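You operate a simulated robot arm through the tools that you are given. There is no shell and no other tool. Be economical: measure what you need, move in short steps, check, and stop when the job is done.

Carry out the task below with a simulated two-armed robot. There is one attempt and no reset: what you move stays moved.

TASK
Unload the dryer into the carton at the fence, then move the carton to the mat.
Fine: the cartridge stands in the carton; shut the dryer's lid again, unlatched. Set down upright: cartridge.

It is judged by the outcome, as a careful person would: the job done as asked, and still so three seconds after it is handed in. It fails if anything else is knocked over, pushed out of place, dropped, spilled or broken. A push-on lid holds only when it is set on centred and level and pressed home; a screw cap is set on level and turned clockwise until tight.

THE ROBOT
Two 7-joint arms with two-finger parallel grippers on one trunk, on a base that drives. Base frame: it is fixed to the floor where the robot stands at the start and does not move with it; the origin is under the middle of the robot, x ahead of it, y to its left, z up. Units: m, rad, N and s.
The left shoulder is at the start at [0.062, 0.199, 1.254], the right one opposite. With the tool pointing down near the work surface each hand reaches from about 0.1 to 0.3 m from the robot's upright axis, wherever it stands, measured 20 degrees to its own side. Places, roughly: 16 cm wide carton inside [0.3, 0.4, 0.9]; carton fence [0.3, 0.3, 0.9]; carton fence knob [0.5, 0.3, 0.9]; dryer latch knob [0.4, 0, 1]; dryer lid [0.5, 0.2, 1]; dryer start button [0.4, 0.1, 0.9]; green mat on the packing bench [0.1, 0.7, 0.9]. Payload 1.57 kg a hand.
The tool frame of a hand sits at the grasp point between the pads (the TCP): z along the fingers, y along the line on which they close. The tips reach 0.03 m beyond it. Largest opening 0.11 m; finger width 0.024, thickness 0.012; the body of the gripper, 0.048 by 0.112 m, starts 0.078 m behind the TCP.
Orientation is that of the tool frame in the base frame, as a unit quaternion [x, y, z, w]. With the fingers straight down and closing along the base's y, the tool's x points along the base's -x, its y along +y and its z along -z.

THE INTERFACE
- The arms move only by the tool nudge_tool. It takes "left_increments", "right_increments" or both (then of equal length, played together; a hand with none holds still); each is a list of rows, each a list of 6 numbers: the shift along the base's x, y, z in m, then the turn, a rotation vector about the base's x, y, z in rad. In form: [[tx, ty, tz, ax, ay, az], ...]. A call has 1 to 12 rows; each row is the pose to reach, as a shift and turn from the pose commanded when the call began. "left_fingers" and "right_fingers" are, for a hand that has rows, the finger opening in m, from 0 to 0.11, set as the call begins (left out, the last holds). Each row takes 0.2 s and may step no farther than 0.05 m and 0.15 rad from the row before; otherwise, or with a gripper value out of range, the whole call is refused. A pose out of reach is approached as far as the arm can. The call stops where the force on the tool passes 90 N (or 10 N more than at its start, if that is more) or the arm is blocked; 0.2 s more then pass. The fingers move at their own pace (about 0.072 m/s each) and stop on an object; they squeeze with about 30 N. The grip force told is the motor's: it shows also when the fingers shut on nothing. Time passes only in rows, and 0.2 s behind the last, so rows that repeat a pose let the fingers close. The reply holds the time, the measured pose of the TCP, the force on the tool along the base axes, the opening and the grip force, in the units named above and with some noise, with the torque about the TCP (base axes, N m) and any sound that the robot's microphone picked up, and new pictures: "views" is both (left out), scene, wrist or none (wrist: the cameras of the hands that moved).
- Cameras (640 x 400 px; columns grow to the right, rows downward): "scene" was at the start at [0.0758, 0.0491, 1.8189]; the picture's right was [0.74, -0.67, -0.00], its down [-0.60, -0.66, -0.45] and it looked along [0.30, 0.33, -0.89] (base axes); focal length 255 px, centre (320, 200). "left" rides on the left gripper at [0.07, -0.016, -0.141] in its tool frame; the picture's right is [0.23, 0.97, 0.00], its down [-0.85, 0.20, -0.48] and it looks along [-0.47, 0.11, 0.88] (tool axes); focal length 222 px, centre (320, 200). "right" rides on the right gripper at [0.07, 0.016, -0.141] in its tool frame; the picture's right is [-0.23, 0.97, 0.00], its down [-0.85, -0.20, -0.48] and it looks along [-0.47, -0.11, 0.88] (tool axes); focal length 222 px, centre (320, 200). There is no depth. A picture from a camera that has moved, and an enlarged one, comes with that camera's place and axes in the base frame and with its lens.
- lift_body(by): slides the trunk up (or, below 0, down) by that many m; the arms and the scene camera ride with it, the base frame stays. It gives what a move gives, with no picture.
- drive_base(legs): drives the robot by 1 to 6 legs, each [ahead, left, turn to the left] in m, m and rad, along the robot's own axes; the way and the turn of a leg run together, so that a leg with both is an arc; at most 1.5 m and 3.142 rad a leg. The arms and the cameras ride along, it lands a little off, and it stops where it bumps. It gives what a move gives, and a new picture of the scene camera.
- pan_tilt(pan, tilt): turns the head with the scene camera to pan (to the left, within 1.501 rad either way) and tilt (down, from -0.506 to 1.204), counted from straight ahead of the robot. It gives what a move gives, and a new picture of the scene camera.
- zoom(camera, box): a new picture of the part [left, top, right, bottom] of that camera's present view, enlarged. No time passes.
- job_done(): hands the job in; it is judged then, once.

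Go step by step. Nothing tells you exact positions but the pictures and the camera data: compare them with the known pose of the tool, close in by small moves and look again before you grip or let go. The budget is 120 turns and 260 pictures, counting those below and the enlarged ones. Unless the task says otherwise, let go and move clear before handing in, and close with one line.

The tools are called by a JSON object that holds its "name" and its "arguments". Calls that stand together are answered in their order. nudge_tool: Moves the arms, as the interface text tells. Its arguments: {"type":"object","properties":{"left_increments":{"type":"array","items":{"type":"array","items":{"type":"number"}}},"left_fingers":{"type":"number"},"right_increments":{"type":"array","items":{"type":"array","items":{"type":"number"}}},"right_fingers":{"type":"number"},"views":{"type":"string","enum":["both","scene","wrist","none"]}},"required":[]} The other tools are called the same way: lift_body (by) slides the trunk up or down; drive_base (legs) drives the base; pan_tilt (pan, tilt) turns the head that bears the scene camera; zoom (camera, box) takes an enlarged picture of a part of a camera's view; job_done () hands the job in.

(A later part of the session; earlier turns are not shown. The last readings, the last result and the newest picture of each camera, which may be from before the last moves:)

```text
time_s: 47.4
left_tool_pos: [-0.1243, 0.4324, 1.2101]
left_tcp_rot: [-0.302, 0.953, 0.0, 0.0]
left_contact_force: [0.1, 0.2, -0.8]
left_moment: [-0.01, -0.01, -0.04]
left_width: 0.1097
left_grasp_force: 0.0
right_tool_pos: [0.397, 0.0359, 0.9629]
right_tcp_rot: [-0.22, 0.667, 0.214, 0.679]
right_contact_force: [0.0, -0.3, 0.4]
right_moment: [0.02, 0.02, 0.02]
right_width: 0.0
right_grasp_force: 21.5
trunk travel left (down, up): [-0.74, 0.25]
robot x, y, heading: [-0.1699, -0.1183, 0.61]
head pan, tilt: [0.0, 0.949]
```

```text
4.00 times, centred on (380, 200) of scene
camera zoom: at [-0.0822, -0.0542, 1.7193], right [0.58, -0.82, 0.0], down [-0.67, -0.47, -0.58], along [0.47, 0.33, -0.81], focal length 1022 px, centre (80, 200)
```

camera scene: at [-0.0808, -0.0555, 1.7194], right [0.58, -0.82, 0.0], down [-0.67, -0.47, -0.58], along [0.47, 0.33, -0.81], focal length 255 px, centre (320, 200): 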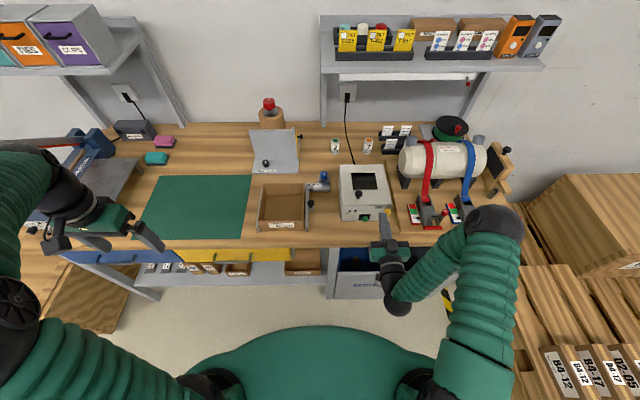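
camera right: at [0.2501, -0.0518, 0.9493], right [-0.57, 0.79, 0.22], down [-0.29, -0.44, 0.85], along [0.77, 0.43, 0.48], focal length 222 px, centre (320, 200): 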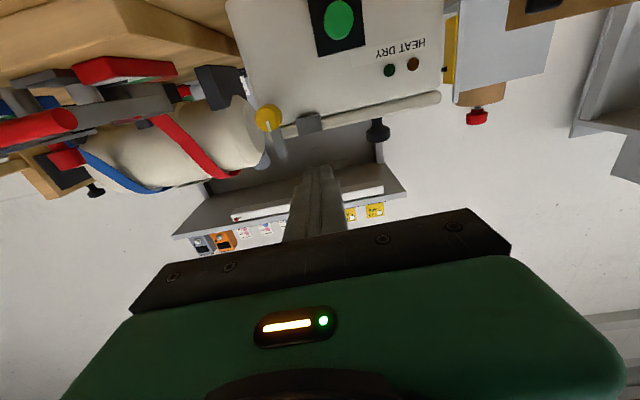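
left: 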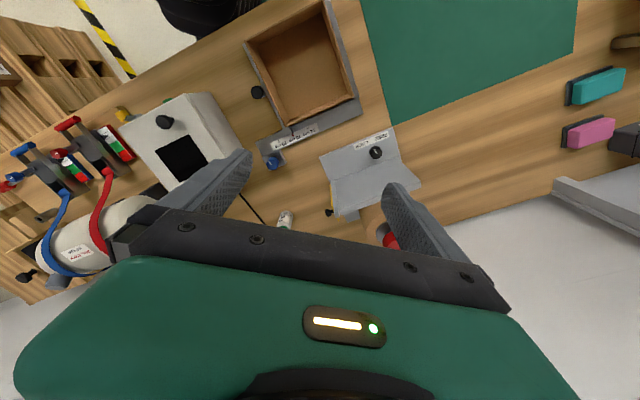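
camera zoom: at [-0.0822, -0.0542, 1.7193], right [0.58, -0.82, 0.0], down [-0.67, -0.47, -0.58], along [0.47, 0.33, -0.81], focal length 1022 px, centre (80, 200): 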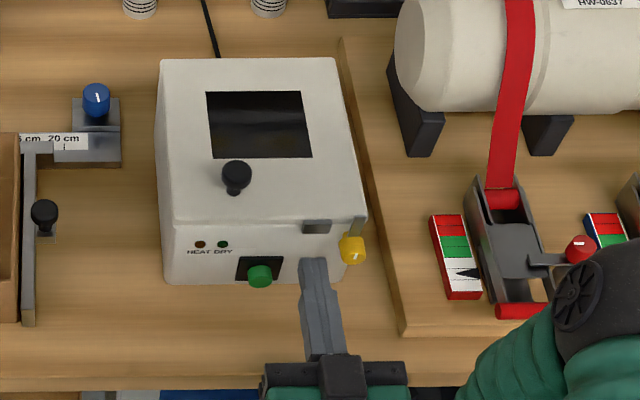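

The fingertips are directly below and in front of the catch. I'll advance to the front face and then raise gently.

{"name": "nudge_tool", "arguments": {"right_increments": [[0.01, 0.007, 0, 0, 0, 0], [0.0175, 0.012, 0, 0, 0, 0]], "views": "none"}}

{"name": "nudge_tool", "arguments": {"right_increments": [[0, 0, 0.01, 0, 0, 0], [0, 0, 0.02, 0, 0, 0], [0, 0, 0.03, 0, 0, 0]], "views": "wrist"}}

{"name": "zoom", "arguments": {"camera": "scene", "box": [330, 150, 430, 250]}}

```text
time_s: 48.0
left_tool_pos: [-0.1236, 0.4322, 1.2097]
left_tcp_rot: [-0.302, 0.953, 0.001, 0.001]
left_contact_force: [0.6, -0.9, -0.1]
left_moment: [-0.02, 0.0, -0.03]
left_width: 0.11
left_grasp_force: 0.0
right_tool_pos: [0.4149, 0.0486, 0.9634]
right_tcp_rot: [-0.219, 0.667, 0.213, 0.679]
right_contact_force: [-0.9, -0.2, 0.3]
right_moment: [0.01, -0.02, -0.04]
right_width: 0.0
right_grasp_force: 20.9
trunk travel left (down, up): [-0.74, 0.25]
robot x, y, heading: [-0.1689, -0.1187, 0.616]
head pan, tilt: [0.0, 0.949]
```

```text
time_s: 48.8
left_tool_pos: [-0.1241, 0.4322, 1.2084]
left_tcp_rot: [-0.302, 0.953, 0.001, 0.001]
left_contact_force: [0.0, -0.3, -0.5]
left_moment: [0.02, 0.01, 0.03]
left_width: 0.1102
left_grasp_force: 0.0
right_tool_pos: [0.414, 0.0477, 0.9942]
right_tcp_rot: [-0.22, 0.667, 0.214, 0.679]
right_contact_force: [0.6, 0.5, -0.5]
right_moment: [0.0, 0.01, 0.0]
right_width: 0.0
right_grasp_force: 21.1
trunk travel left (down, up): [-0.74, 0.25]
robot x, y, heading: [-0.1731, -0.1143, 0.613]
head pan, tilt: [0.0, 0.949]
camera right: at [0.2915, -0.0219, 0.9207], right [-0.57, 0.79, 0.21], down [-0.29, -0.44, 0.85], along [0.77, 0.43, 0.48], focal length 222 px, centre (320, 200)
```

right: 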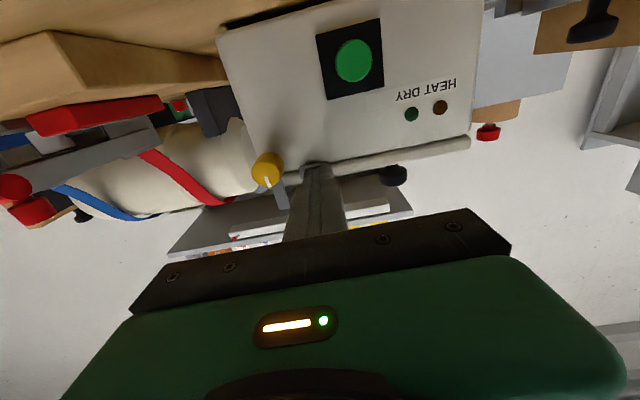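

```text
4.00 times, centred on (380, 200) of scene
camera zoom: at [-0.0828, -0.0547, 1.7194], right [0.58, -0.82, 0.0], down [-0.67, -0.47, -0.58], along [0.47, 0.33, -0.81], focal length 1022 px, centre (80, 200)
```

zoom: 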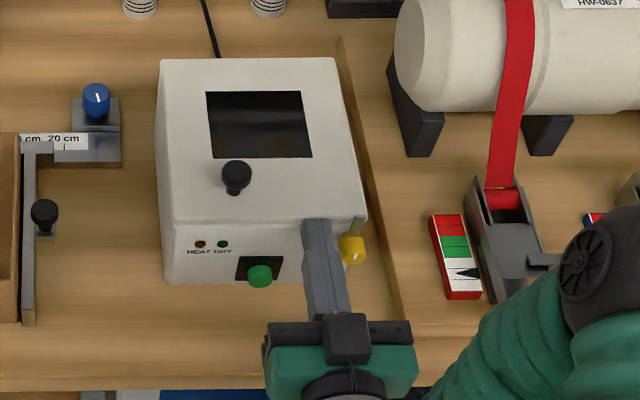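

The tip passed in front of the catch without touching. I'll go back down and advance in small steps until I feel the face.

{"name": "nudge_tool", "arguments": {"right_increments": [[0, 0, -0.02, 0, 0, 0], [0, 0, -0.033, 0, 0, 0], [0.004, 0.0028, -0.033, 0, 0, 0], [0.008, 0.0056, -0.033, 0, 0, 0]], "views": "none"}}

{"name": "zoom", "arguments": {"camera": "right", "box": [220, 60, 440, 230]}}

```text
time_s: 49.8
left_tool_pos: [-0.1307, 0.4269, 1.2118]
left_tcp_rot: [-0.302, 0.953, 0.001, 0.004]
left_contact_force: [0.4, 0.4, 0.7]
left_moment: [0.01, 0.02, -0.03]
left_width: 0.1101
left_grasp_force: 0.1
right_tool_pos: [0.4139, 0.0485, 0.9608]
right_tcp_rot: [-0.22, 0.668, 0.214, 0.677]
right_contact_force: [-40.4, -27.9, -6.8]
right_moment: [-0.5, 0.63, 0.07]
right_width: 0.0
right_grasp_force: 21.3
trunk travel left (down, up): [-0.74, 0.25]
robot x, y, heading: [-0.171, -0.1163, 0.611]
head pan, tilt: [0.0, 0.949]
```

```text
2.35 times, centred on (330, 145) of right
camera zoom: at [0.2922, -0.0214, 0.8877], right [-0.57, 0.79, 0.21], down [-0.28, -0.44, 0.85], along [0.77, 0.43, 0.48], focal length 523 px, centre (296, 329)
```

zoom: 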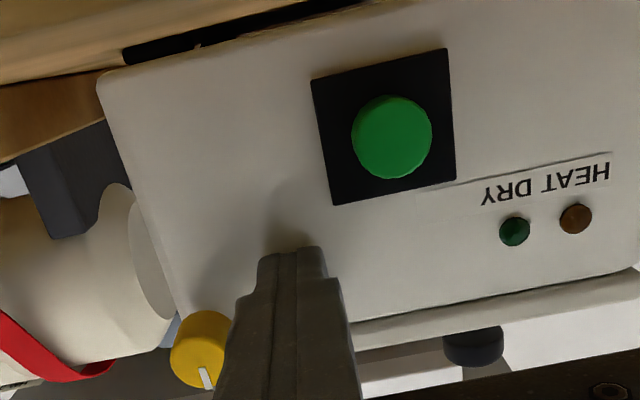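

I'm touching the face now (about 49 N, dryer steady). I'll relax the push to a light touch and slide upward to catch the block.

{"name": "nudge_tool", "arguments": {"right_increments": [[-0.005, -0.0035, 0, 0, 0, 0], [-0.005, -0.0035, 0.006, 0, 0, 0], [-0.005, -0.0035, 0.012, 0, 0, 0], [-0.005, -0.0035, 0.018, 0, 0, 0]], "views": "none"}}

{"name": "zoom", "arguments": {"camera": "right", "box": [220, 60, 440, 230]}}

{"name": "zoom", "arguments": {"camera": "scene", "box": [330, 150, 430, 250]}}

```text
time_s: 50.8
left_tool_pos: [-0.124, 0.4289, 1.2109]
left_tcp_rot: [-0.301, 0.954, 0.002, 0.002]
left_contact_force: [-0.9, -0.9, -0.1]
left_moment: [-0.02, 0.03, -0.03]
left_width: 0.1099
left_grasp_force: 0.1
right_tool_pos: [0.4159, 0.0476, 0.9764]
right_tcp_rot: [-0.219, 0.67, 0.214, 0.676]
right_contact_force: [-24.6, -18.5, -22.5]
right_moment: [-0.71, 0.75, 0.02]
right_width: 0.0003
right_grasp_force: 21.7
trunk travel left (down, up): [-0.74, 0.25]
robot x, y, heading: [-0.168, -0.119, 0.61]
head pan, tilt: [0.0, 0.949]
```

```text
2.35 times, centred on (330, 145) of right
camera zoom: at [0.2927, -0.0224, 0.9042], right [-0.57, 0.79, 0.22], down [-0.28, -0.44, 0.85], along [0.77, 0.43, 0.47], focal length 523 px, centre (296, 329)
```

zoom: 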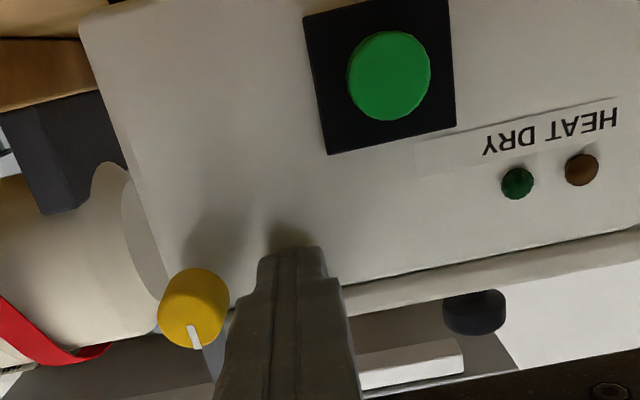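

```text
4.00 times, centred on (380, 200) of scene
camera zoom: at [-0.0846, -0.0595, 1.7194], right [0.58, -0.82, 0.0], down [-0.66, -0.47, -0.58], along [0.48, 0.34, -0.81], focal length 1022 px, centre (80, 200)
```

zoom: 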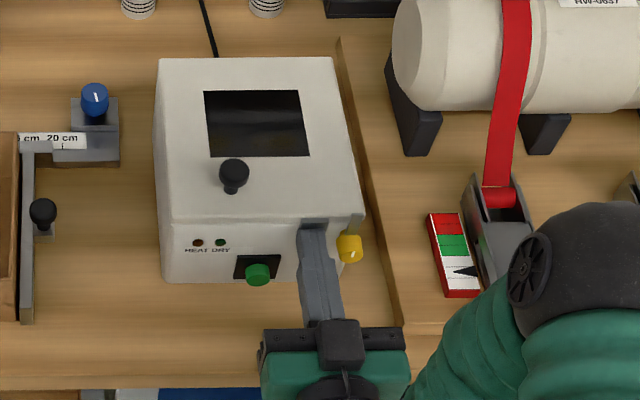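

There's 22 N vertical now, partly friction. I'll ease the press and keep rising in small steps.

{"name": "nudge_tool", "arguments": {"right_increments": [[-0.004, -0.0028, 0, 0, 0, 0], [-0.004, -0.0028, 0.007, 0, 0, 0], [-0.004, -0.0028, 0.014, 0, 0, 0]], "views": "none"}}

{"name": "zoom", "arguments": {"camera": "right", "box": [220, 60, 440, 230]}}

{"name": "zoom", "arguments": {"camera": "scene", "box": [330, 150, 430, 250]}}

```text
time_s: 51.6
left_tool_pos: [-0.1245, 0.4316, 1.2112]
left_tcp_rot: [-0.302, 0.953, 0.0, 0.002]
left_contact_force: [-0.8, 0.4, -0.3]
left_moment: [-0.01, 0.02, 0.0]
left_width: 0.1099
left_grasp_force: 0.0
right_tool_pos: [0.4157, 0.0473, 0.9954]
right_tcp_rot: [-0.219, 0.664, 0.214, 0.682]
right_contact_force: [-3.3, -4.1, 4.4]
right_moment: [0.07, -0.05, 0.0]
right_width: 0.0
right_grasp_force: 20.7
trunk travel left (down, up): [-0.74, 0.25]
robot x, y, heading: [-0.1712, -0.114, 0.611]
head pan, tilt: [0.0, 0.949]
```

```text
2.35 times, centred on (330, 145) of right
camera zoom: at [0.293, -0.0214, 0.9215], right [-0.57, 0.79, 0.21], down [-0.29, -0.44, 0.85], along [0.76, 0.42, 0.49], focal length 523 px, centre (296, 329)
```

zoom: 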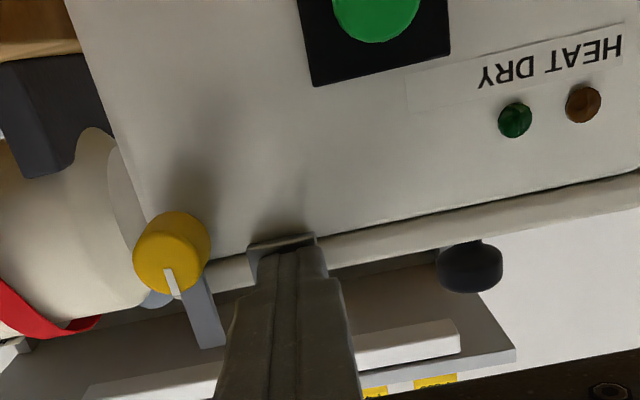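

```text
4.00 times, centred on (380, 200) of scene
camera zoom: at [-0.084, -0.0555, 1.7198], right [0.58, -0.82, 0.0], down [-0.67, -0.47, -0.58], along [0.48, 0.33, -0.81], focal length 1022 px, centre (80, 200)
```

zoom: 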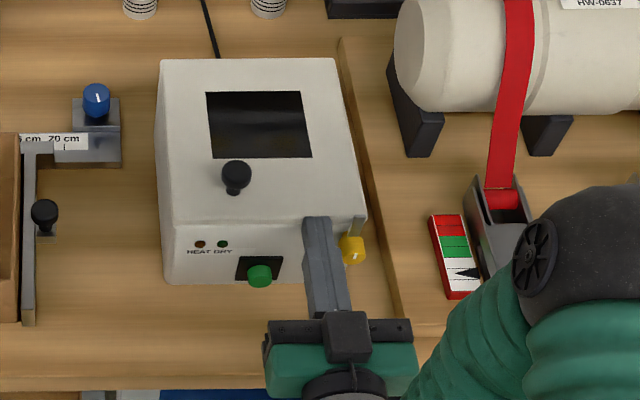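

The catch protrudes too little to lift by. New plan: the right hand grips the knob from the front (pitched forward) and lifts with the correct rotation, then the left hand's closed fingers slip under the open lid and push it over. I'll withdraw, raise the trunk and set the base.

{"name": "nudge_tool", "arguments": {"right_increments": [[-0.025, -0.0175, 0, 0, 0, 0], [-0.05, -0.035, 0, 0, 0, 0], [-0.06, -0.042, 0.02, 0, 0, 0]], "views": "none"}}

{"name": "lift_body", "arguments": {"by": 0.13}}

{"name": "drive_base", "arguments": {"legs": [[0.065, 0, 0]]}}

```text
time_s: 52.4
left_tool_pos: [-0.1236, 0.4304, 1.2102]
left_tcp_rot: [-0.302, 0.953, 0.001, 0.0]
left_contact_force: [-0.3, 0.7, -0.3]
left_moment: [0.02, 0.0, -0.01]
left_width: 0.1099
left_grasp_force: 0.0
right_tool_pos: [0.3545, 0.0022, 1.0134]
right_tcp_rot: [-0.22, 0.667, 0.215, 0.679]
right_contact_force: [-0.1, -0.6, -0.4]
right_moment: [0.0, -0.02, 0.0]
right_width: 0.0
right_grasp_force: 21.6
trunk travel left (down, up): [-0.74, 0.25]
robot x, y, heading: [-0.1699, -0.1165, 0.612]
head pan, tilt: [0.0, 0.949]
```

```text
time_s: 54.0
left_tool_pos: [-0.1241, 0.4332, 1.3403]
left_tcp_rot: [-0.302, 0.953, 0.001, 0.001]
left_contact_force: [0.1, 0.2, -0.2]
left_moment: [0.01, -0.01, -0.02]
left_width: 0.1098
left_grasp_force: 0.1
right_tool_pos: [0.3541, 0.0038, 1.1436]
right_tcp_rot: [-0.221, 0.666, 0.215, 0.679]
right_contact_force: [0.0, -0.1, 0.6]
right_moment: [-0.02, 0.03, 0.01]
right_width: 0.0
right_grasp_force: 21.4
trunk travel left (down, up): [-0.87, 0.12]
robot x, y, heading: [-0.17, -0.1167, 0.618]
head pan, tilt: [0.0, 0.949]
```

```text
time_s: 55.0
left_tool_pos: [-0.0826, 0.4613, 1.3434]
left_tcp_rot: [-0.302, 0.953, 0.003, 0.006]
left_contact_force: [0.8, 0.1, 1.4]
left_moment: [0.03, -0.02, -0.01]
left_width: 0.1096
left_grasp_force: 0.0
right_tool_pos: [0.3991, 0.0349, 1.1483]
right_tcp_rot: [-0.219, 0.663, 0.215, 0.683]
right_contact_force: [0.2, -0.6, -0.4]
right_moment: [0.04, -0.03, 0.03]
right_width: 0.0001
right_grasp_force: 21.4
trunk travel left (down, up): [-0.87, 0.12]
robot x, y, heading: [-0.117, -0.0746, 0.612]
head pan, tilt: [0.0, 0.949]
camera scene: at [-0.0443, -0.0285, 1.8506], right [0.58, -0.82, 0.0], down [-0.66, -0.46, -0.59], along [0.48, 0.34, -0.81], focal length 255 px, centre (320, 200)
```

scene: 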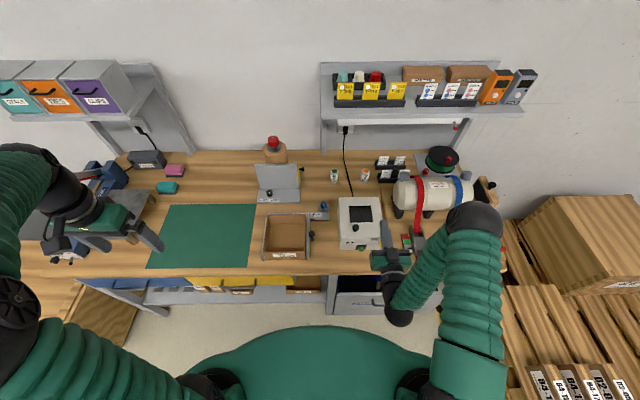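

I'll pre-position both hands: right in front of the lid knob pitched ~1.1 rad, left swung level toward the dryer with closed fingers.

{"name": "nudge_tool", "arguments": {"left_increments": [[0.019, -0.011, -0.013, 0.08, -0.115, 0], [0.038, -0.022, -0.026, 0.16, -0.23, 0], [0.057, -0.033, -0.039, 0.24, -0.345, 0], [0.076, -0.044, -0.052, 0.32, -0.46, 0], [0.095, -0.055, -0.065, 0.4, -0.575, 0], [0.114, -0.066, -0.078, 0.48, -0.69, 0], [0.133, -0.077, -0.091, 0.56, -0.805, 0], [0.152, -0.088, -0.104, 0.64, -0.92, 0], [0.171, -0.099, -0.117, 0.72, -1.035, 0], [0.19, -0.11, -0.13, 0.8, -1.15, 0], [0.208, -0.123, -0.14, 0.88, -1.26, 0]], "right_increments": [[-0.01, 0.01, 0, -0.04, 0.057, 0], [-0.02, 0.02, 0, -0.08, 0.114, 0], [-0.03, 0.04, 0, -0.12, 0.171, 0], [-0.041, 0.0586, -0.01, -0.16, 0.228, 0], [-0.041, 0.0586, -0.02, -0.2, 0.285, 0], [-0.041, 0.0586, -0.03, -0.24, 0.342, 0], [-0.041, 0.0586, -0.04, -0.28, 0.4, 0], [-0.041, 0.0586, -0.055, -0.28, 0.4, 0], [-0.041, 0.0586, -0.07, -0.28, 0.4, 0], [-0.041, 0.0586, -0.084, -0.28, 0.4, 0], [-0.041, 0.0586, -0.084, -0.28, 0.4, 0]], "left_fingers": 0.0, "right_fingers": 0.05}}

```text
time_s: 57.4
left_tool_pos: [0.1162, 0.4165, 1.2066]
left_tcp_rot: [-0.213, 0.688, 0.194, 0.666]
left_contact_force: [-0.2, 0.0, 0.6]
left_moment: [-0.03, 0.03, 0.0]
left_width: 0.0002
left_grasp_force: 21.4
left hand out of reach, approached as far as the arm can: row 5, 6, 7, 8, 9, 10, 11
right_tool_pos: [0.3648, 0.0993, 1.0588]
right_tcp_rot: [-0.265, 0.812, 0.158, 0.496]
right_contact_force: [0.8, 0.3, -0.7]
right_moment: [0.02, -0.01, 0.0]
right_width: 0.0501
right_grasp_force: 0.1
trunk travel left (down, up): [-0.87, 0.12]
robot x, y, heading: [-0.1146, -0.0805, 0.61]
head pan, tilt: [0.0, 0.949]
camera scene: at [-0.0291, -0.0161, 1.8495], right [0.58, -0.82, 0.0], down [-0.67, -0.47, -0.58], along [0.48, 0.33, -0.81], focal length 255 px, centre (320, 200)
camera right: at [0.2282, 0.0206, 1.0608], right [-0.49, 0.85, 0.2], down [0.09, -0.18, 0.98], along [0.87, 0.5, 0.01], focal length 222 px, centre (320, 200)
camera left: at [0.0072, 0.3205, 1.1423], right [-0.54, 0.8, -0.24], down [-0.49, -0.07, 0.87], along [0.68, 0.59, 0.43], focal length 222 px, centre (320, 200)
```

scene: 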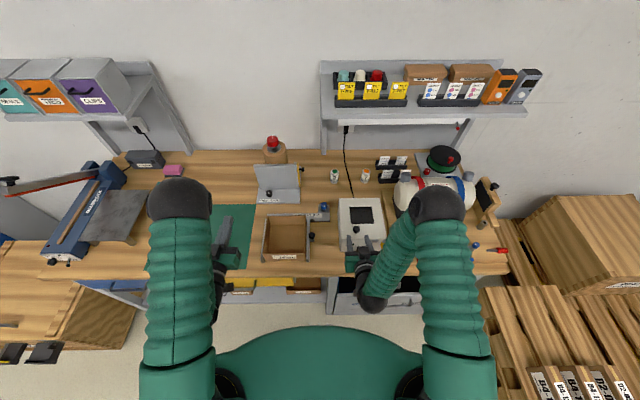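
right: 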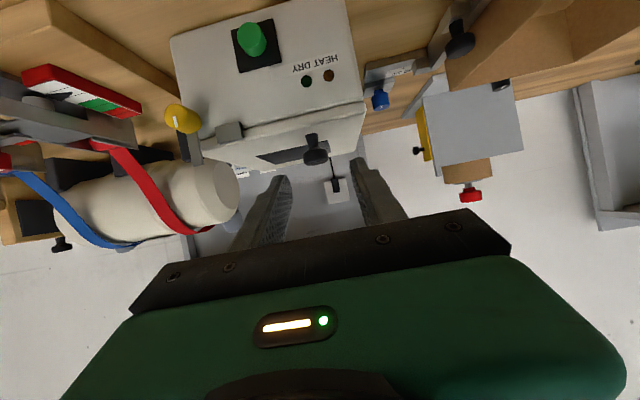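
left: 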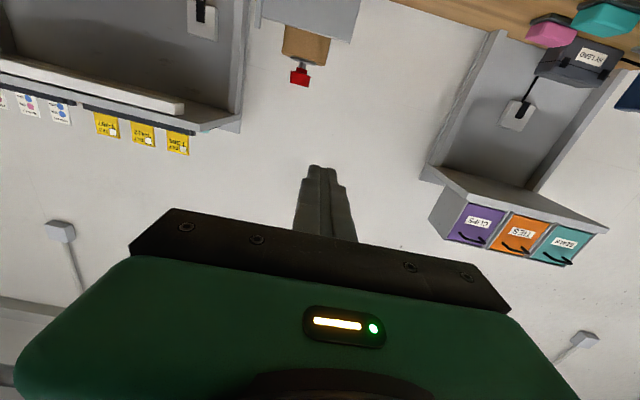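

The right hand is just in front of the knob. I'll bring the left hand to standby at the dryer's left front corner, yawed toward it and clear of the right hand.

{"name": "nudge_tool", "arguments": {"left_increments": [[0.0246, -0.0351, -0.022, 0, 0, -0.057], [0.0492, -0.0702, -0.044, 0, 0, -0.114], [0.0738, -0.1053, -0.066, 0, 0, -0.171], [0.0984, -0.1404, -0.088, 0, 0, -0.228], [0.123, -0.1755, -0.11, 0, 0, -0.285], [0.1476, -0.2106, -0.132, 0, 0, -0.342], [0.172, -0.246, -0.15, 0, 0, -0.4]]}}

{"name": "zoom", "arguments": {"camera": "scene", "box": [270, 170, 430, 290]}}

{"name": "zoom", "arguments": {"camera": "right", "box": [220, 80, 440, 250]}}

```text
time_s: 59.0
left_tool_pos: [0.2726, 0.2947, 1.0806]
left_tcp_rot: [-0.07, 0.719, 0.031, 0.691]
left_contact_force: [0.1, -0.4, -0.8]
left_moment: [-0.02, -0.01, 0.01]
left_width: 0.0
left_grasp_force: 21.3
left hand out of reach, approached as far as the arm can: row 1, 2, 3, 4, 5, 6, 7
right_tool_pos: [0.3682, 0.0986, 1.0577]
right_tcp_rot: [-0.265, 0.812, 0.16, 0.496]
right_contact_force: [-0.3, 1.0, -0.9]
right_moment: [0.02, 0.03, 0.01]
right_width: 0.0502
right_grasp_force: 0.0
trunk travel left (down, up): [-0.87, 0.12]
robot x, y, heading: [-0.1175, -0.0782, 0.613]
head pan, tilt: [0.0, 0.949]
camera scene: at [-0.0246, -0.018, 1.8493], right [0.58, -0.82, 0.0], down [-0.67, -0.47, -0.58], along [0.47, 0.33, -0.81], focal length 255 px, centre (320, 200)
camera left: at [0.1324, 0.2531, 1.0169], right [-0.15, 0.95, -0.28], down [-0.47, 0.18, 0.86], along [0.87, 0.26, 0.42], focal length 222 px, centre (320, 200)
```

scene: 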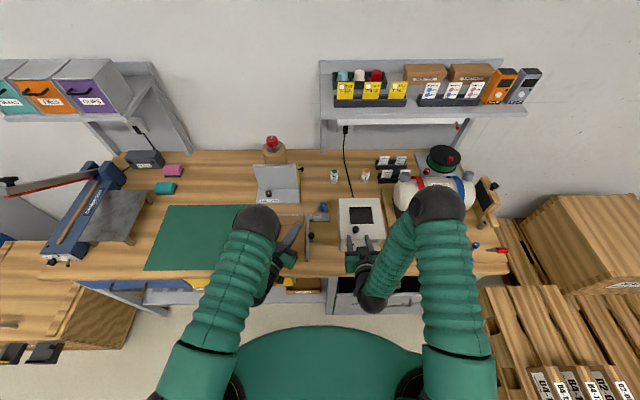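
left: 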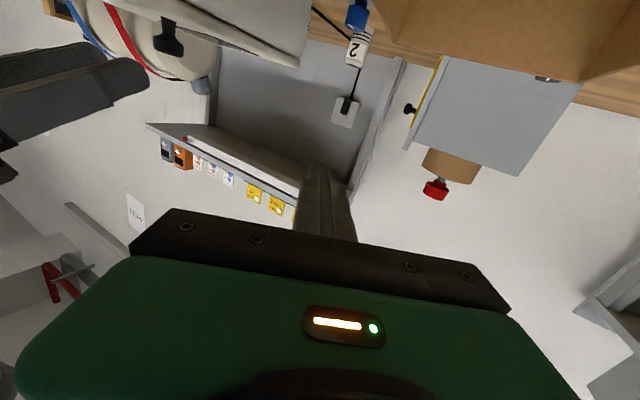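

```text
3.33 times, centred on (350, 230) of scene
camera zoom: at [-0.0246, -0.018, 1.8493], right [0.58, -0.82, 0.0], down [-0.67, -0.47, -0.58], along [0.47, 0.33, -0.81], focal length 851 px, centre (220, 100)
```

zoom: 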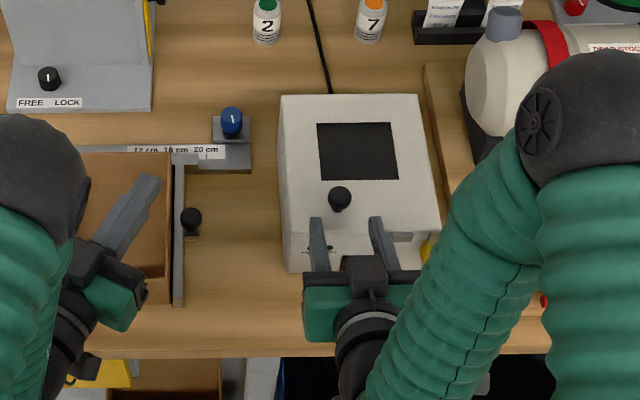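

```text
2.35 times, centred on (330, 165) of right
camera zoom: at [0.2307, 0.0195, 1.0602], right [-0.49, 0.85, 0.2], down [0.09, -0.18, 0.98], along [0.87, 0.5, 0.01], focal length 523 px, centre (296, 282)
```

zoom: 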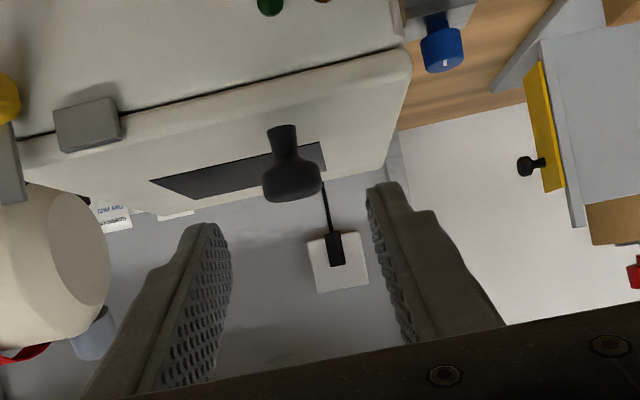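

The knob has a clear stem and cap, centred ahead of the right fingers. I'll advance over it and close.

{"name": "nudge_tool", "arguments": {"right_increments": [[0.014, 0.01, -0.01, 0, 0, 0], [0.028, 0.02, -0.02, 0, 0, 0], [0.041, 0.03, -0.028, 0, 0, 0]], "views": "none"}}

{"name": "nudge_tool", "arguments": {"right_increments": [[0, 0, 0, 0, 0, 0], [0, 0, 0, 0, 0, 0], [0, 0, 0, 0, 0, 0]], "right_fingers": 0.0, "views": "none"}}

{"name": "zoom", "arguments": {"camera": "right", "box": [220, 80, 440, 250]}}

```text
time_s: 59.8
left_tool_pos: [0.2707, 0.2953, 1.0806]
left_tcp_rot: [-0.069, 0.718, 0.031, 0.691]
left_contact_force: [-0.2, 0.3, -1.3]
left_moment: [0.0, -0.01, 0.0]
left_width: 0.0
left_grasp_force: 21.6
right_tool_pos: [0.4081, 0.1287, 1.0312]
right_tcp_rot: [-0.265, 0.811, 0.16, 0.496]
right_contact_force: [0.5, 0.3, 1.1]
right_moment: [0.01, 0.01, 0.0]
right_width: 0.05
right_grasp_force: 0.0
trunk travel left (down, up): [-0.87, 0.12]
robot x, y, heading: [-0.1163, -0.0816, 0.615]
head pan, tilt: [0.0, 0.949]
```

```text
time_s: 60.5
left_tool_pos: [0.2717, 0.2926, 1.0805]
left_tcp_rot: [-0.069, 0.719, 0.031, 0.691]
left_contact_force: [0.3, 0.3, -0.2]
left_moment: [-0.01, 0.03, -0.05]
left_width: 0.0001
left_grasp_force: 21.7
right_tool_pos: [0.4098, 0.1275, 1.0319]
right_tcp_rot: [-0.264, 0.811, 0.159, 0.496]
right_contact_force: [4.9, -6.6, 0.9]
right_moment: [-0.04, -0.06, -0.15]
right_width: 0.0251
right_grasp_force: 36.5
trunk travel left (down, up): [-0.87, 0.12]
robot x, y, heading: [-0.1155, -0.0794, 0.614]
head pan, tilt: [0.0, 0.949]
```

```text
2.35 times, centred on (330, 165) of right
camera zoom: at [0.2717, 0.0475, 1.0327], right [-0.49, 0.85, 0.2], down [0.09, -0.18, 0.98], along [0.87, 0.49, 0.01], focal length 523 px, centre (296, 282)
```

zoom: 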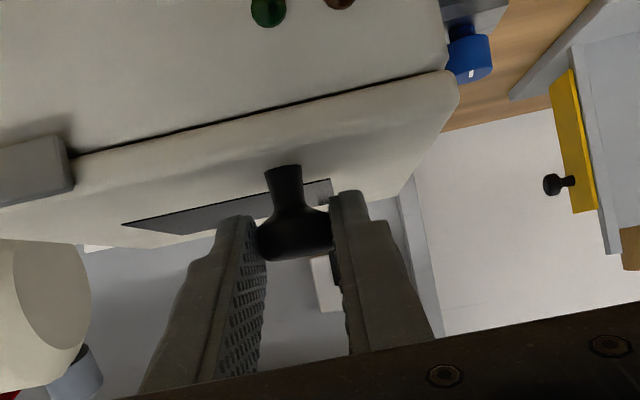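

Solid grip on the cap. Now lifting along the arc, with the hand turning the correct way this time, first 0.3 rad.

{"name": "nudge_tool", "arguments": {"right_increments": [[0.007, 0.0049, 0.0162, -0.0574, 0.0819, 0], [0.0152, 0.0107, 0.0315, -0.1148, 0.1638, 0], [0.0247, 0.0173, 0.0457, -0.1722, 0.2457, 0]], "views": "wrist"}}

```text
time_s: 61.4
left_tool_pos: [0.2653, 0.291, 1.0834]
left_tcp_rot: [-0.067, 0.717, 0.031, 0.693]
left_contact_force: [0.3, -0.2, 0.9]
left_moment: [0.04, 0.01, 0.0]
left_width: 0.0
left_grasp_force: 20.7
right_tool_pos: [0.4283, 0.1405, 1.0792]
right_tcp_rot: [-0.284, 0.876, 0.122, 0.37]
right_contact_force: [-14.2, -21.3, 12.3]
right_moment: [-0.29, 0.13, -0.14]
right_width: 0.0256
right_grasp_force: 37.3
trunk travel left (down, up): [-0.87, 0.12]
robot x, y, heading: [-0.1157, -0.0786, 0.61]
head pan, tilt: [0.0, 0.949]
camera right: at [0.2976, 0.0657, 1.1283], right [-0.44, 0.88, 0.16], down [0.32, -0.01, 0.95], along [0.84, 0.47, -0.28], focal length 222 px, centre (320, 200)
```

right: 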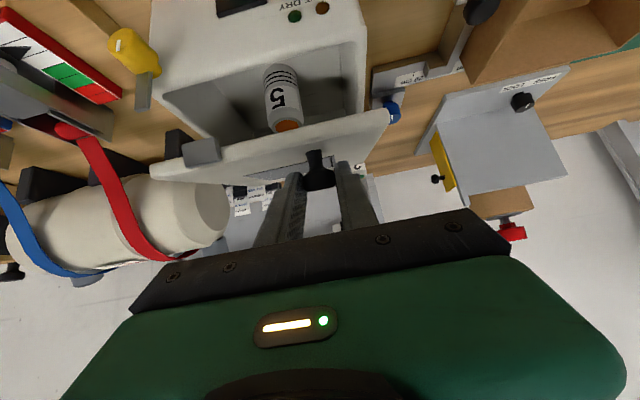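

The lid is open 0.3 rad and the grip holds. The force tells me the hinge is slightly higher than I assumed, so I'll correct the arc and continue to 0.7 rad.

{"name": "nudge_tool", "arguments": {"right_increments": [[0.0021, 0.0015, 0.0136, -0.0574, 0.0819, 0], [0.0117, 0.0082, 0.0259, -0.1148, 0.1638, 0], [0.0224, 0.0157, 0.0371, -0.1722, 0.2457, 0], [0.0337, 0.0236, 0.0469, -0.2296, 0.3276, 0]]}}

{"name": "zoom", "arguments": {"camera": "scene", "box": [250, 150, 430, 290]}}

```text
time_s: 62.4
left_tool_pos: [0.2681, 0.2928, 1.0852]
left_tcp_rot: [-0.068, 0.717, 0.031, 0.693]
left_contact_force: [0.1, -0.1, 0.4]
left_moment: [0.0, -0.01, 0.0]
left_width: 0.0
left_grasp_force: 21.2
right_tool_pos: [0.4643, 0.1672, 1.1268]
right_tcp_rot: [-0.3, 0.933, 0.065, 0.188]
right_contact_force: [-9.3, -13.8, 20.1]
right_moment: [-0.08, -0.12, -0.04]
right_width: 0.0254
right_grasp_force: 36.6
trunk travel left (down, up): [-0.87, 0.12]
robot x, y, heading: [-0.1135, -0.0786, 0.611]
head pan, tilt: [0.0, 0.949]
camera scene: at [-0.0352, -0.0245, 1.8503], right [0.58, -0.82, 0.0], down [-0.66, -0.47, -0.59], along [0.48, 0.34, -0.81], focal length 255 px, centre (320, 200)
camera right: at [0.3588, 0.1091, 1.2292], right [-0.4, 0.91, 0.1], down [0.61, 0.19, 0.77], along [0.69, 0.37, -0.63], focal length 222 px, centre (320, 200)
```

scene: 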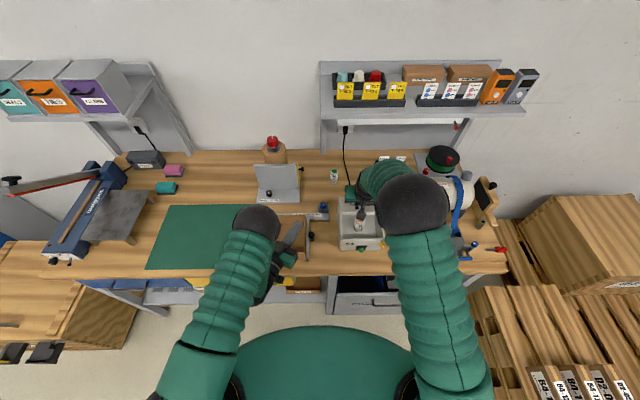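
right: 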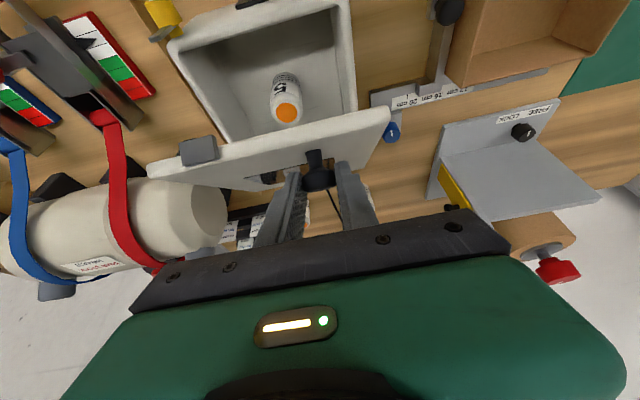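

```text
2.86 times, centred on (340, 220) of scene
camera zoom: at [-0.0352, -0.0245, 1.8503], right [0.58, -0.82, 0.0], down [-0.66, -0.47, -0.59], along [0.48, 0.34, -0.81], focal length 730 px, centre (263, 143)
```

zoom: 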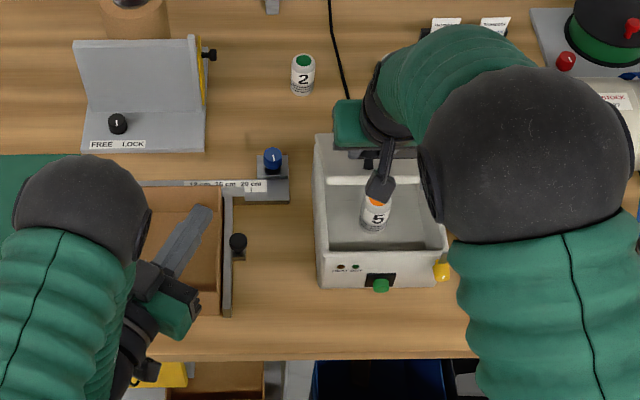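

The lid is open about 0.7 rad and held, which is near the right arm's limit. Now I'll slide the left hand's closed fingers in under the lid from the left.

{"name": "nudge_tool", "arguments": {"left_increments": [[0.005, -0.005, -0.025, 0, 0, 0], [0.036, -0.035, -0.025, 0, 0, 0], [0.068, -0.066, -0.025, 0, 0, 0], [0.1, -0.097, -0.025, 0, 0, 0], [0.132, -0.127, -0.025, 0, 0, 0]]}}

{"name": "zoom", "arguments": {"camera": "scene", "box": [280, 170, 430, 290]}}

```text
time_s: 63.5
left_tool_pos: [0.3996, 0.2537, 1.0548]
left_tcp_rot: [-0.054, 0.72, -0.013, 0.691]
left_contact_force: [0.6, 0.5, 0.7]
left_moment: [-0.03, 0.01, 0.02]
left_width: 0.0
left_grasp_force: 21.4
left hand out of reach, approached as far as the arm can: row 1, 2, 3, 4, 5
right_tool_pos: [0.4653, 0.1659, 1.1264]
right_tcp_rot: [-0.301, 0.933, 0.066, 0.188]
right_contact_force: [-10.5, -13.6, 17.9]
right_moment: [-0.06, 0.05, -0.02]
right_width: 0.0255
right_grasp_force: 36.9
trunk travel left (down, up): [-0.87, 0.12]
robot x, y, heading: [-0.1147, -0.0752, 0.618]
head pan, tilt: [0.0, 0.949]
camera scene: at [-0.0337, -0.0252, 1.8501], right [0.58, -0.82, 0.0], down [-0.66, -0.47, -0.58], along [0.48, 0.34, -0.81], focal length 255 px, centre (320, 200)
camera left: at [0.2582, 0.2216, 0.9922], right [-0.07, 0.95, -0.32], down [-0.46, 0.25, 0.85], along [0.89, 0.2, 0.41], focal length 222 px, centre (320, 200)
```

scene: 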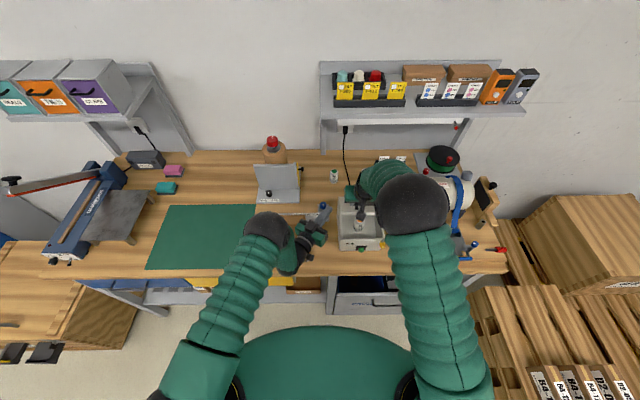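
left: 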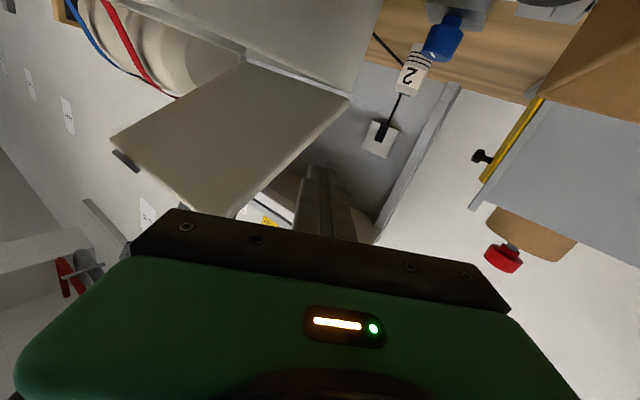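

```text
3.33 times, centred on (355, 230) of scene
camera zoom: at [-0.0337, -0.0252, 1.8501], right [0.58, -0.82, 0.0], down [-0.66, -0.47, -0.58], along [0.48, 0.34, -0.81], focal length 851 px, centre (203, 100)
```

zoom: 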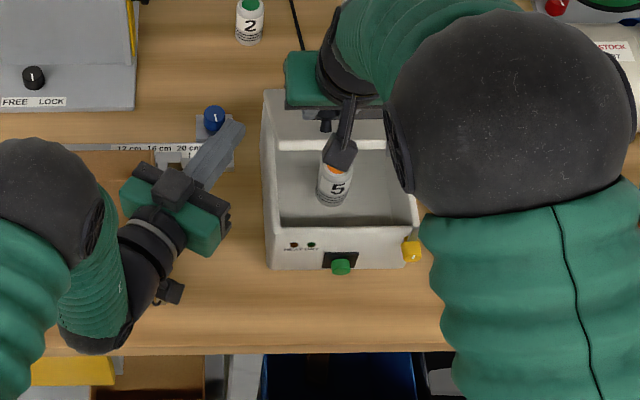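

The left fingers are beside the lid's left edge but a bit too far forward. I'll yaw them further to the right and shift under the lid.

{"name": "nudge_tool", "arguments": {"left_increments": [[-0.012, -0.01, -0.01, 0, 0, -0.12], [-0.02, -0.018, -0.022, 0, 0, -0.24], [-0.015, -0.035, -0.025, 0, 0, -0.34], [-0.005, -0.05, -0.025, 0, 0, -0.4], [0.005, -0.065, -0.025, 0, 0, -0.4]]}}

{"name": "zoom", "arguments": {"camera": "scene", "box": [280, 170, 430, 290]}}

```text
time_s: 64.8
left_tool_pos: [0.404, 0.1908, 1.031]
left_tcp_rot: [0.09, 0.717, -0.148, 0.675]
left_contact_force: [0.5, 0.3, -0.4]
left_moment: [0.0, -0.02, 0.0]
left_width: 0.0
left_grasp_force: 20.6
right_tool_pos: [0.4653, 0.1674, 1.1262]
right_tcp_rot: [-0.301, 0.933, 0.065, 0.188]
right_contact_force: [-10.4, -14.9, 16.5]
right_moment: [-0.31, 0.35, 0.01]
right_width: 0.0253
right_grasp_force: 36.7
trunk travel left (down, up): [-0.87, 0.12]
robot x, y, heading: [-0.1154, -0.078, 0.614]
head pan, tilt: [0.0, 0.949]
camera scene: at [-0.0339, -0.0246, 1.85], right [0.58, -0.82, 0.0], down [-0.66, -0.47, -0.58], along [0.48, 0.34, -0.81], focal length 255 px, centre (320, 200)
camera left: at [0.2617, 0.2165, 0.9678], right [0.31, 0.9, -0.32], down [-0.32, 0.41, 0.85], along [0.9, -0.16, 0.41], focal length 222 px, centre (320, 200)
```

scene: 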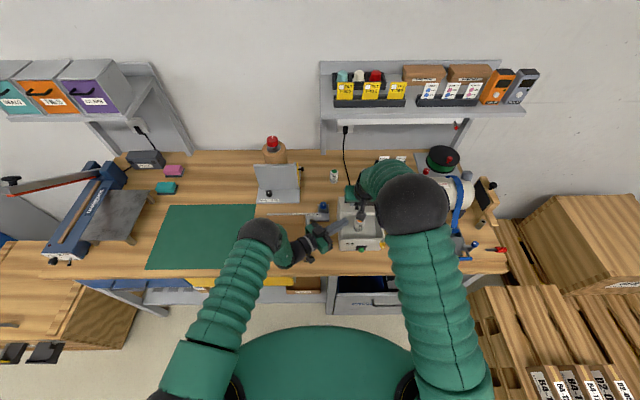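
left: 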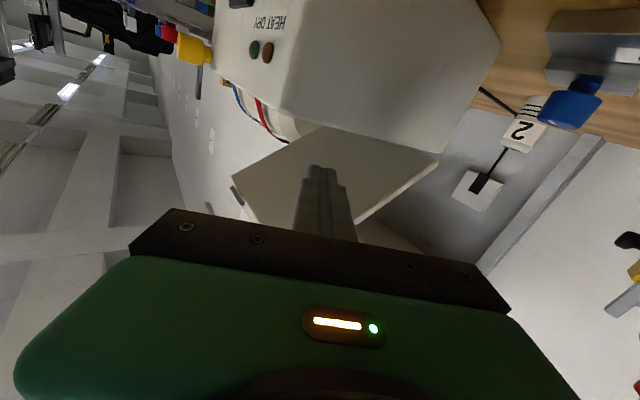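

```text
3.33 times, centred on (355, 230) of scene
camera zoom: at [-0.0339, -0.0246, 1.85], right [0.58, -0.82, 0.0], down [-0.66, -0.47, -0.58], along [0.48, 0.34, -0.81], focal length 851 px, centre (203, 100)
```

zoom: 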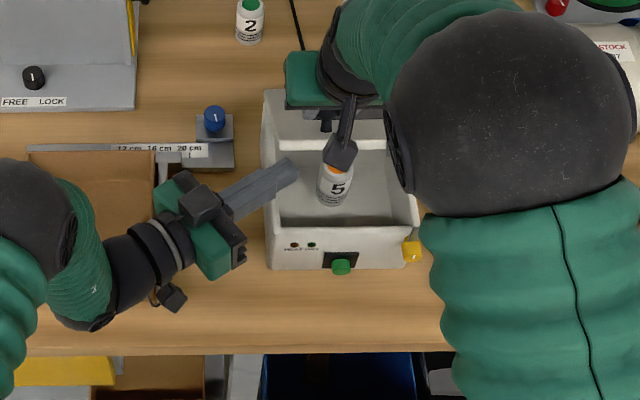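

The left fingers are now under the open lid. I'll raise them to touch the underside, then release the knob with the right hand.

{"name": "nudge_tool", "arguments": {"left_increments": [[0.008, 0.0055, 0.012, 0, 0, 0], [0.016, 0.011, 0.024, 0, 0, 0]], "views": "none"}}

{"name": "nudge_tool", "arguments": {"left_increments": [[0.004, 0.003, 0.005, 0, 0, 0], [0.008, 0.006, 0.01, 0, 0, 0]], "views": "wrist"}}

```text
time_s: 65.3
left_tool_pos: [0.4194, 0.2018, 1.0542]
left_tcp_rot: [0.09, 0.718, -0.151, 0.673]
left_contact_force: [-6.0, -3.4, -2.4]
left_moment: [0.04, 0.01, -0.08]
left_width: 0.0
left_grasp_force: 21.0
right_tool_pos: [0.4651, 0.1664, 1.1258]
right_tcp_rot: [-0.301, 0.933, 0.065, 0.187]
right_contact_force: [-7.9, -12.5, 13.3]
right_moment: [-0.66, 0.73, 0.01]
right_width: 0.0253
right_grasp_force: 36.7
trunk travel left (down, up): [-0.87, 0.12]
robot x, y, heading: [-0.1157, -0.0771, 0.604]
head pan, tilt: [0.0, 0.949]
```

```text
time_s: 66.0
left_tool_pos: [0.4247, 0.2051, 1.0621]
left_tcp_rot: [0.091, 0.719, -0.154, 0.671]
left_contact_force: [-41.5, -19.0, -10.2]
left_moment: [0.18, 0.0, -0.63]
left_width: 0.0001
left_grasp_force: 21.5
right_tool_pos: [0.4682, 0.1696, 1.129]
right_tcp_rot: [-0.3, 0.931, 0.066, 0.195]
right_contact_force: [21.9, 3.7, 17.3]
right_moment: [0.05, -0.32, -0.04]
right_width: 0.0257
right_grasp_force: 36.6
trunk travel left (down, up): [-0.87, 0.12]
robot x, y, heading: [-0.1162, -0.0778, 0.613]
head pan, tilt: [0.0, 0.949]
camera left: at [0.2826, 0.2325, 1.0002], right [0.31, 0.89, -0.32], down [-0.31, 0.42, 0.85], along [0.9, -0.17, 0.41], focal length 222 px, centre (320, 200)
```

left: 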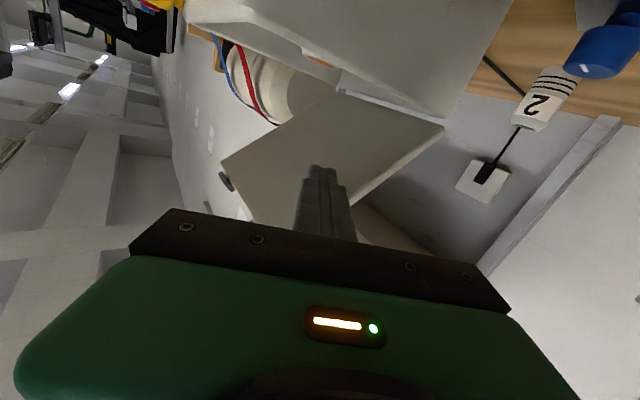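

Left contact is firm at about 47 N. Releasing the knob with the right hand and drawing it straight up.

{"name": "nudge_tool", "arguments": {"right_increments": [[0, 0, 0, 0, 0, 0], [0, 0, 0, 0, 0, 0]], "right_fingers": 0.06, "views": "none"}}

{"name": "nudge_tool", "arguments": {"right_increments": [[-0.005, -0.004, 0.03, 0, 0, 0], [-0.01, -0.007, 0.06, 0, 0, 0], [-0.02, -0.014, 0.1, 0, 0, 0], [0.0, -0.05, 0.13, 0, 0, 0], [0.02, -0.085, 0.15, 0, 0, 0]], "views": "scene"}}

{"name": "zoom", "arguments": {"camera": "scene", "box": [280, 170, 430, 290]}}

```text
time_s: 66.5
left_tool_pos: [0.426, 0.2067, 1.0609]
left_tcp_rot: [0.091, 0.719, -0.154, 0.671]
left_contact_force: [-28.7, -28.6, -19.5]
left_moment: [0.24, 0.38, -0.93]
left_width: 0.0
left_grasp_force: 21.2
right_tool_pos: [0.4653, 0.1731, 1.1272]
right_tcp_rot: [-0.302, 0.931, 0.067, 0.192]
right_contact_force: [9.5, 22.1, 26.3]
right_moment: [0.23, -0.7, 0.54]
right_width: 0.0499
right_grasp_force: 0.0
trunk travel left (down, up): [-0.87, 0.12]
robot x, y, heading: [-0.1124, -0.0781, 0.614]
head pan, tilt: [0.0, 0.949]
```

```text
refused: row 4 steps farther than a row can; nothing moved
```

```text
3.33 times, centred on (355, 230) of scene
camera zoom: at [-0.0343, -0.0191, 1.8498], right [0.58, -0.82, 0.0], down [-0.66, -0.47, -0.58], along [0.48, 0.34, -0.81], focal length 851 px, centre (203, 100)
```

zoom: 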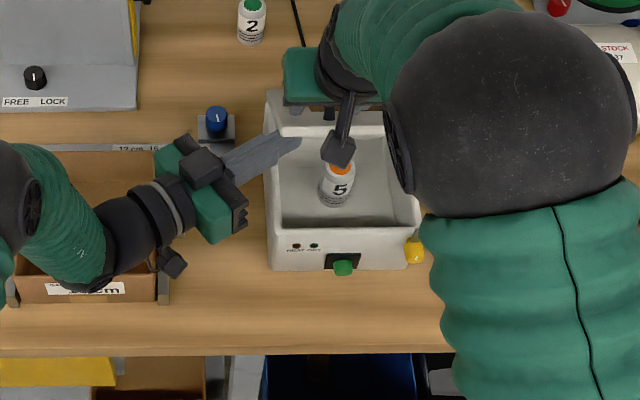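

The right hand is open but still pressed by the lid. Drawing it up in smaller steps.

{"name": "nudge_tool", "arguments": {"right_increments": [[-0.005, -0.0035, 0.02, 0, 0, 0], [-0.01, -0.007, 0.05, 0, 0, 0], [-0.015, -0.01, 0.09, 0, 0, 0], [0.0, -0.03, 0.12, 0, 0, 0], [0.018, -0.06, 0.14, 0, 0, 0], [0.036, -0.09, 0.15, 0, 0, 0]], "views": "scene"}}

{"name": "zoom", "arguments": {"camera": "scene", "box": [280, 170, 430, 290]}}

```text
time_s: 68.0
left_tool_pos: [0.4326, 0.2096, 1.063]
left_tcp_rot: [0.089, 0.718, -0.151, 0.673]
left_contact_force: [-1.1, -1.0, -0.5]
left_moment: [0.01, 0.04, 0.0]
left_width: 0.0
left_grasp_force: 21.5
right_tool_pos: [0.5026, 0.0788, 1.2736]
right_tcp_rot: [-0.303, 0.933, 0.065, 0.185]
right_contact_force: [0.1, -0.3, 0.6]
right_moment: [-0.02, 0.04, 0.01]
right_width: 0.0599
right_grasp_force: 0.0
trunk travel left (down, up): [-0.87, 0.12]
robot x, y, heading: [-0.1187, -0.0796, 0.613]
head pan, tilt: [0.0, 0.949]
camera scene: at [-0.0252, -0.0192, 1.8493], right [0.58, -0.82, 0.0], down [-0.67, -0.47, -0.58], along [0.47, 0.34, -0.81], focal length 255 px, centre (320, 200)
```

scene: 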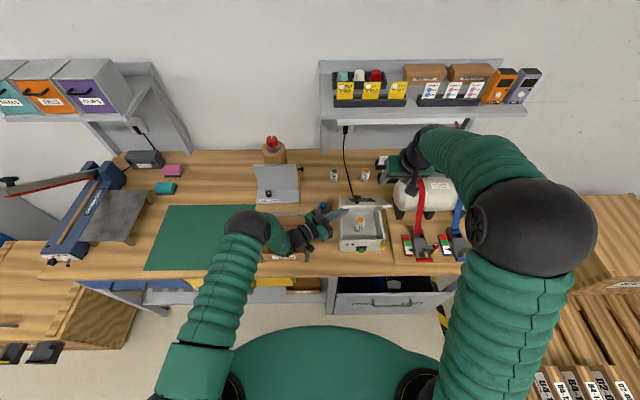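

```text
3.33 times, centred on (355, 230) of scene
camera zoom: at [-0.0252, -0.0192, 1.8493], right [0.58, -0.82, 0.0], down [-0.67, -0.47, -0.58], along [0.47, 0.34, -0.81], focal length 851 px, centre (203, 100)
```

zoom: 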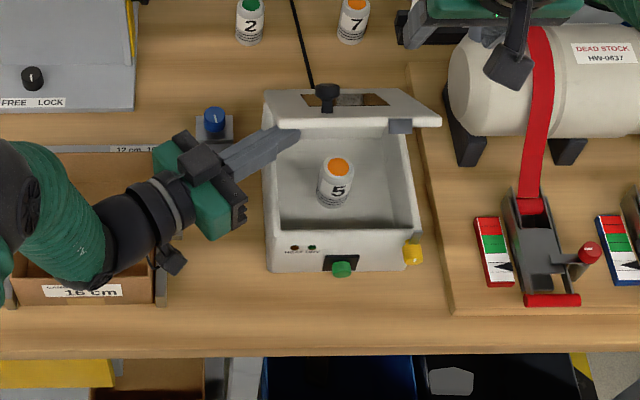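

The lid now rests on the left fingers at about 0.93 rad and the cartridge is in plain view. I'll sweep the lid further up and back.

{"name": "nudge_tool", "arguments": {"left_increments": [[0.0075, 0.005, 0.0075, 0, 0, 0], [0.0147, 0.0103, 0.014, 0, 0, 0], [0.023, 0.016, 0.0195, 0, 0, 0], [0.0314, 0.022, 0.0243, 0, 0, 0], [0.04, 0.028, 0.0275, 0, 0, 0]], "views": "none"}}

{"name": "zoom", "arguments": {"camera": "scene", "box": [280, 170, 430, 290]}}

```text
time_s: 69.2
left_tool_pos: [0.474, 0.2389, 1.0898]
left_tcp_rot: [0.089, 0.718, -0.152, 0.674]
left_contact_force: [-0.8, 0.0, 0.4]
left_moment: [0.0, 0.03, 0.03]
left_width: 0.0
left_grasp_force: 20.9
right_tool_pos: [0.5021, 0.0805, 1.2743]
right_tcp_rot: [-0.303, 0.933, 0.064, 0.186]
right_contact_force: [-0.7, 0.7, 0.5]
right_moment: [-0.02, -0.05, 0.01]
right_width: 0.06
right_grasp_force: 0.0
trunk travel left (down, up): [-0.87, 0.12]
robot x, y, heading: [-0.1155, -0.0803, 0.61]
head pan, tilt: [0.0, 0.949]
```

```text
3.33 times, centred on (355, 230) of scene
camera zoom: at [-0.0258, -0.0164, 1.8493], right [0.58, -0.82, 0.0], down [-0.67, -0.47, -0.58], along [0.47, 0.33, -0.81], focal length 851 px, centre (203, 100)
```

zoom: 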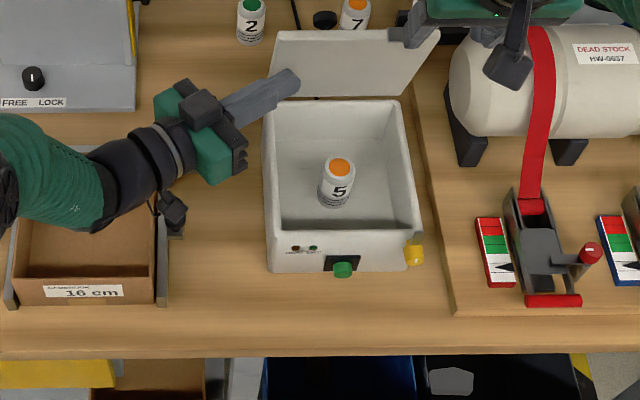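

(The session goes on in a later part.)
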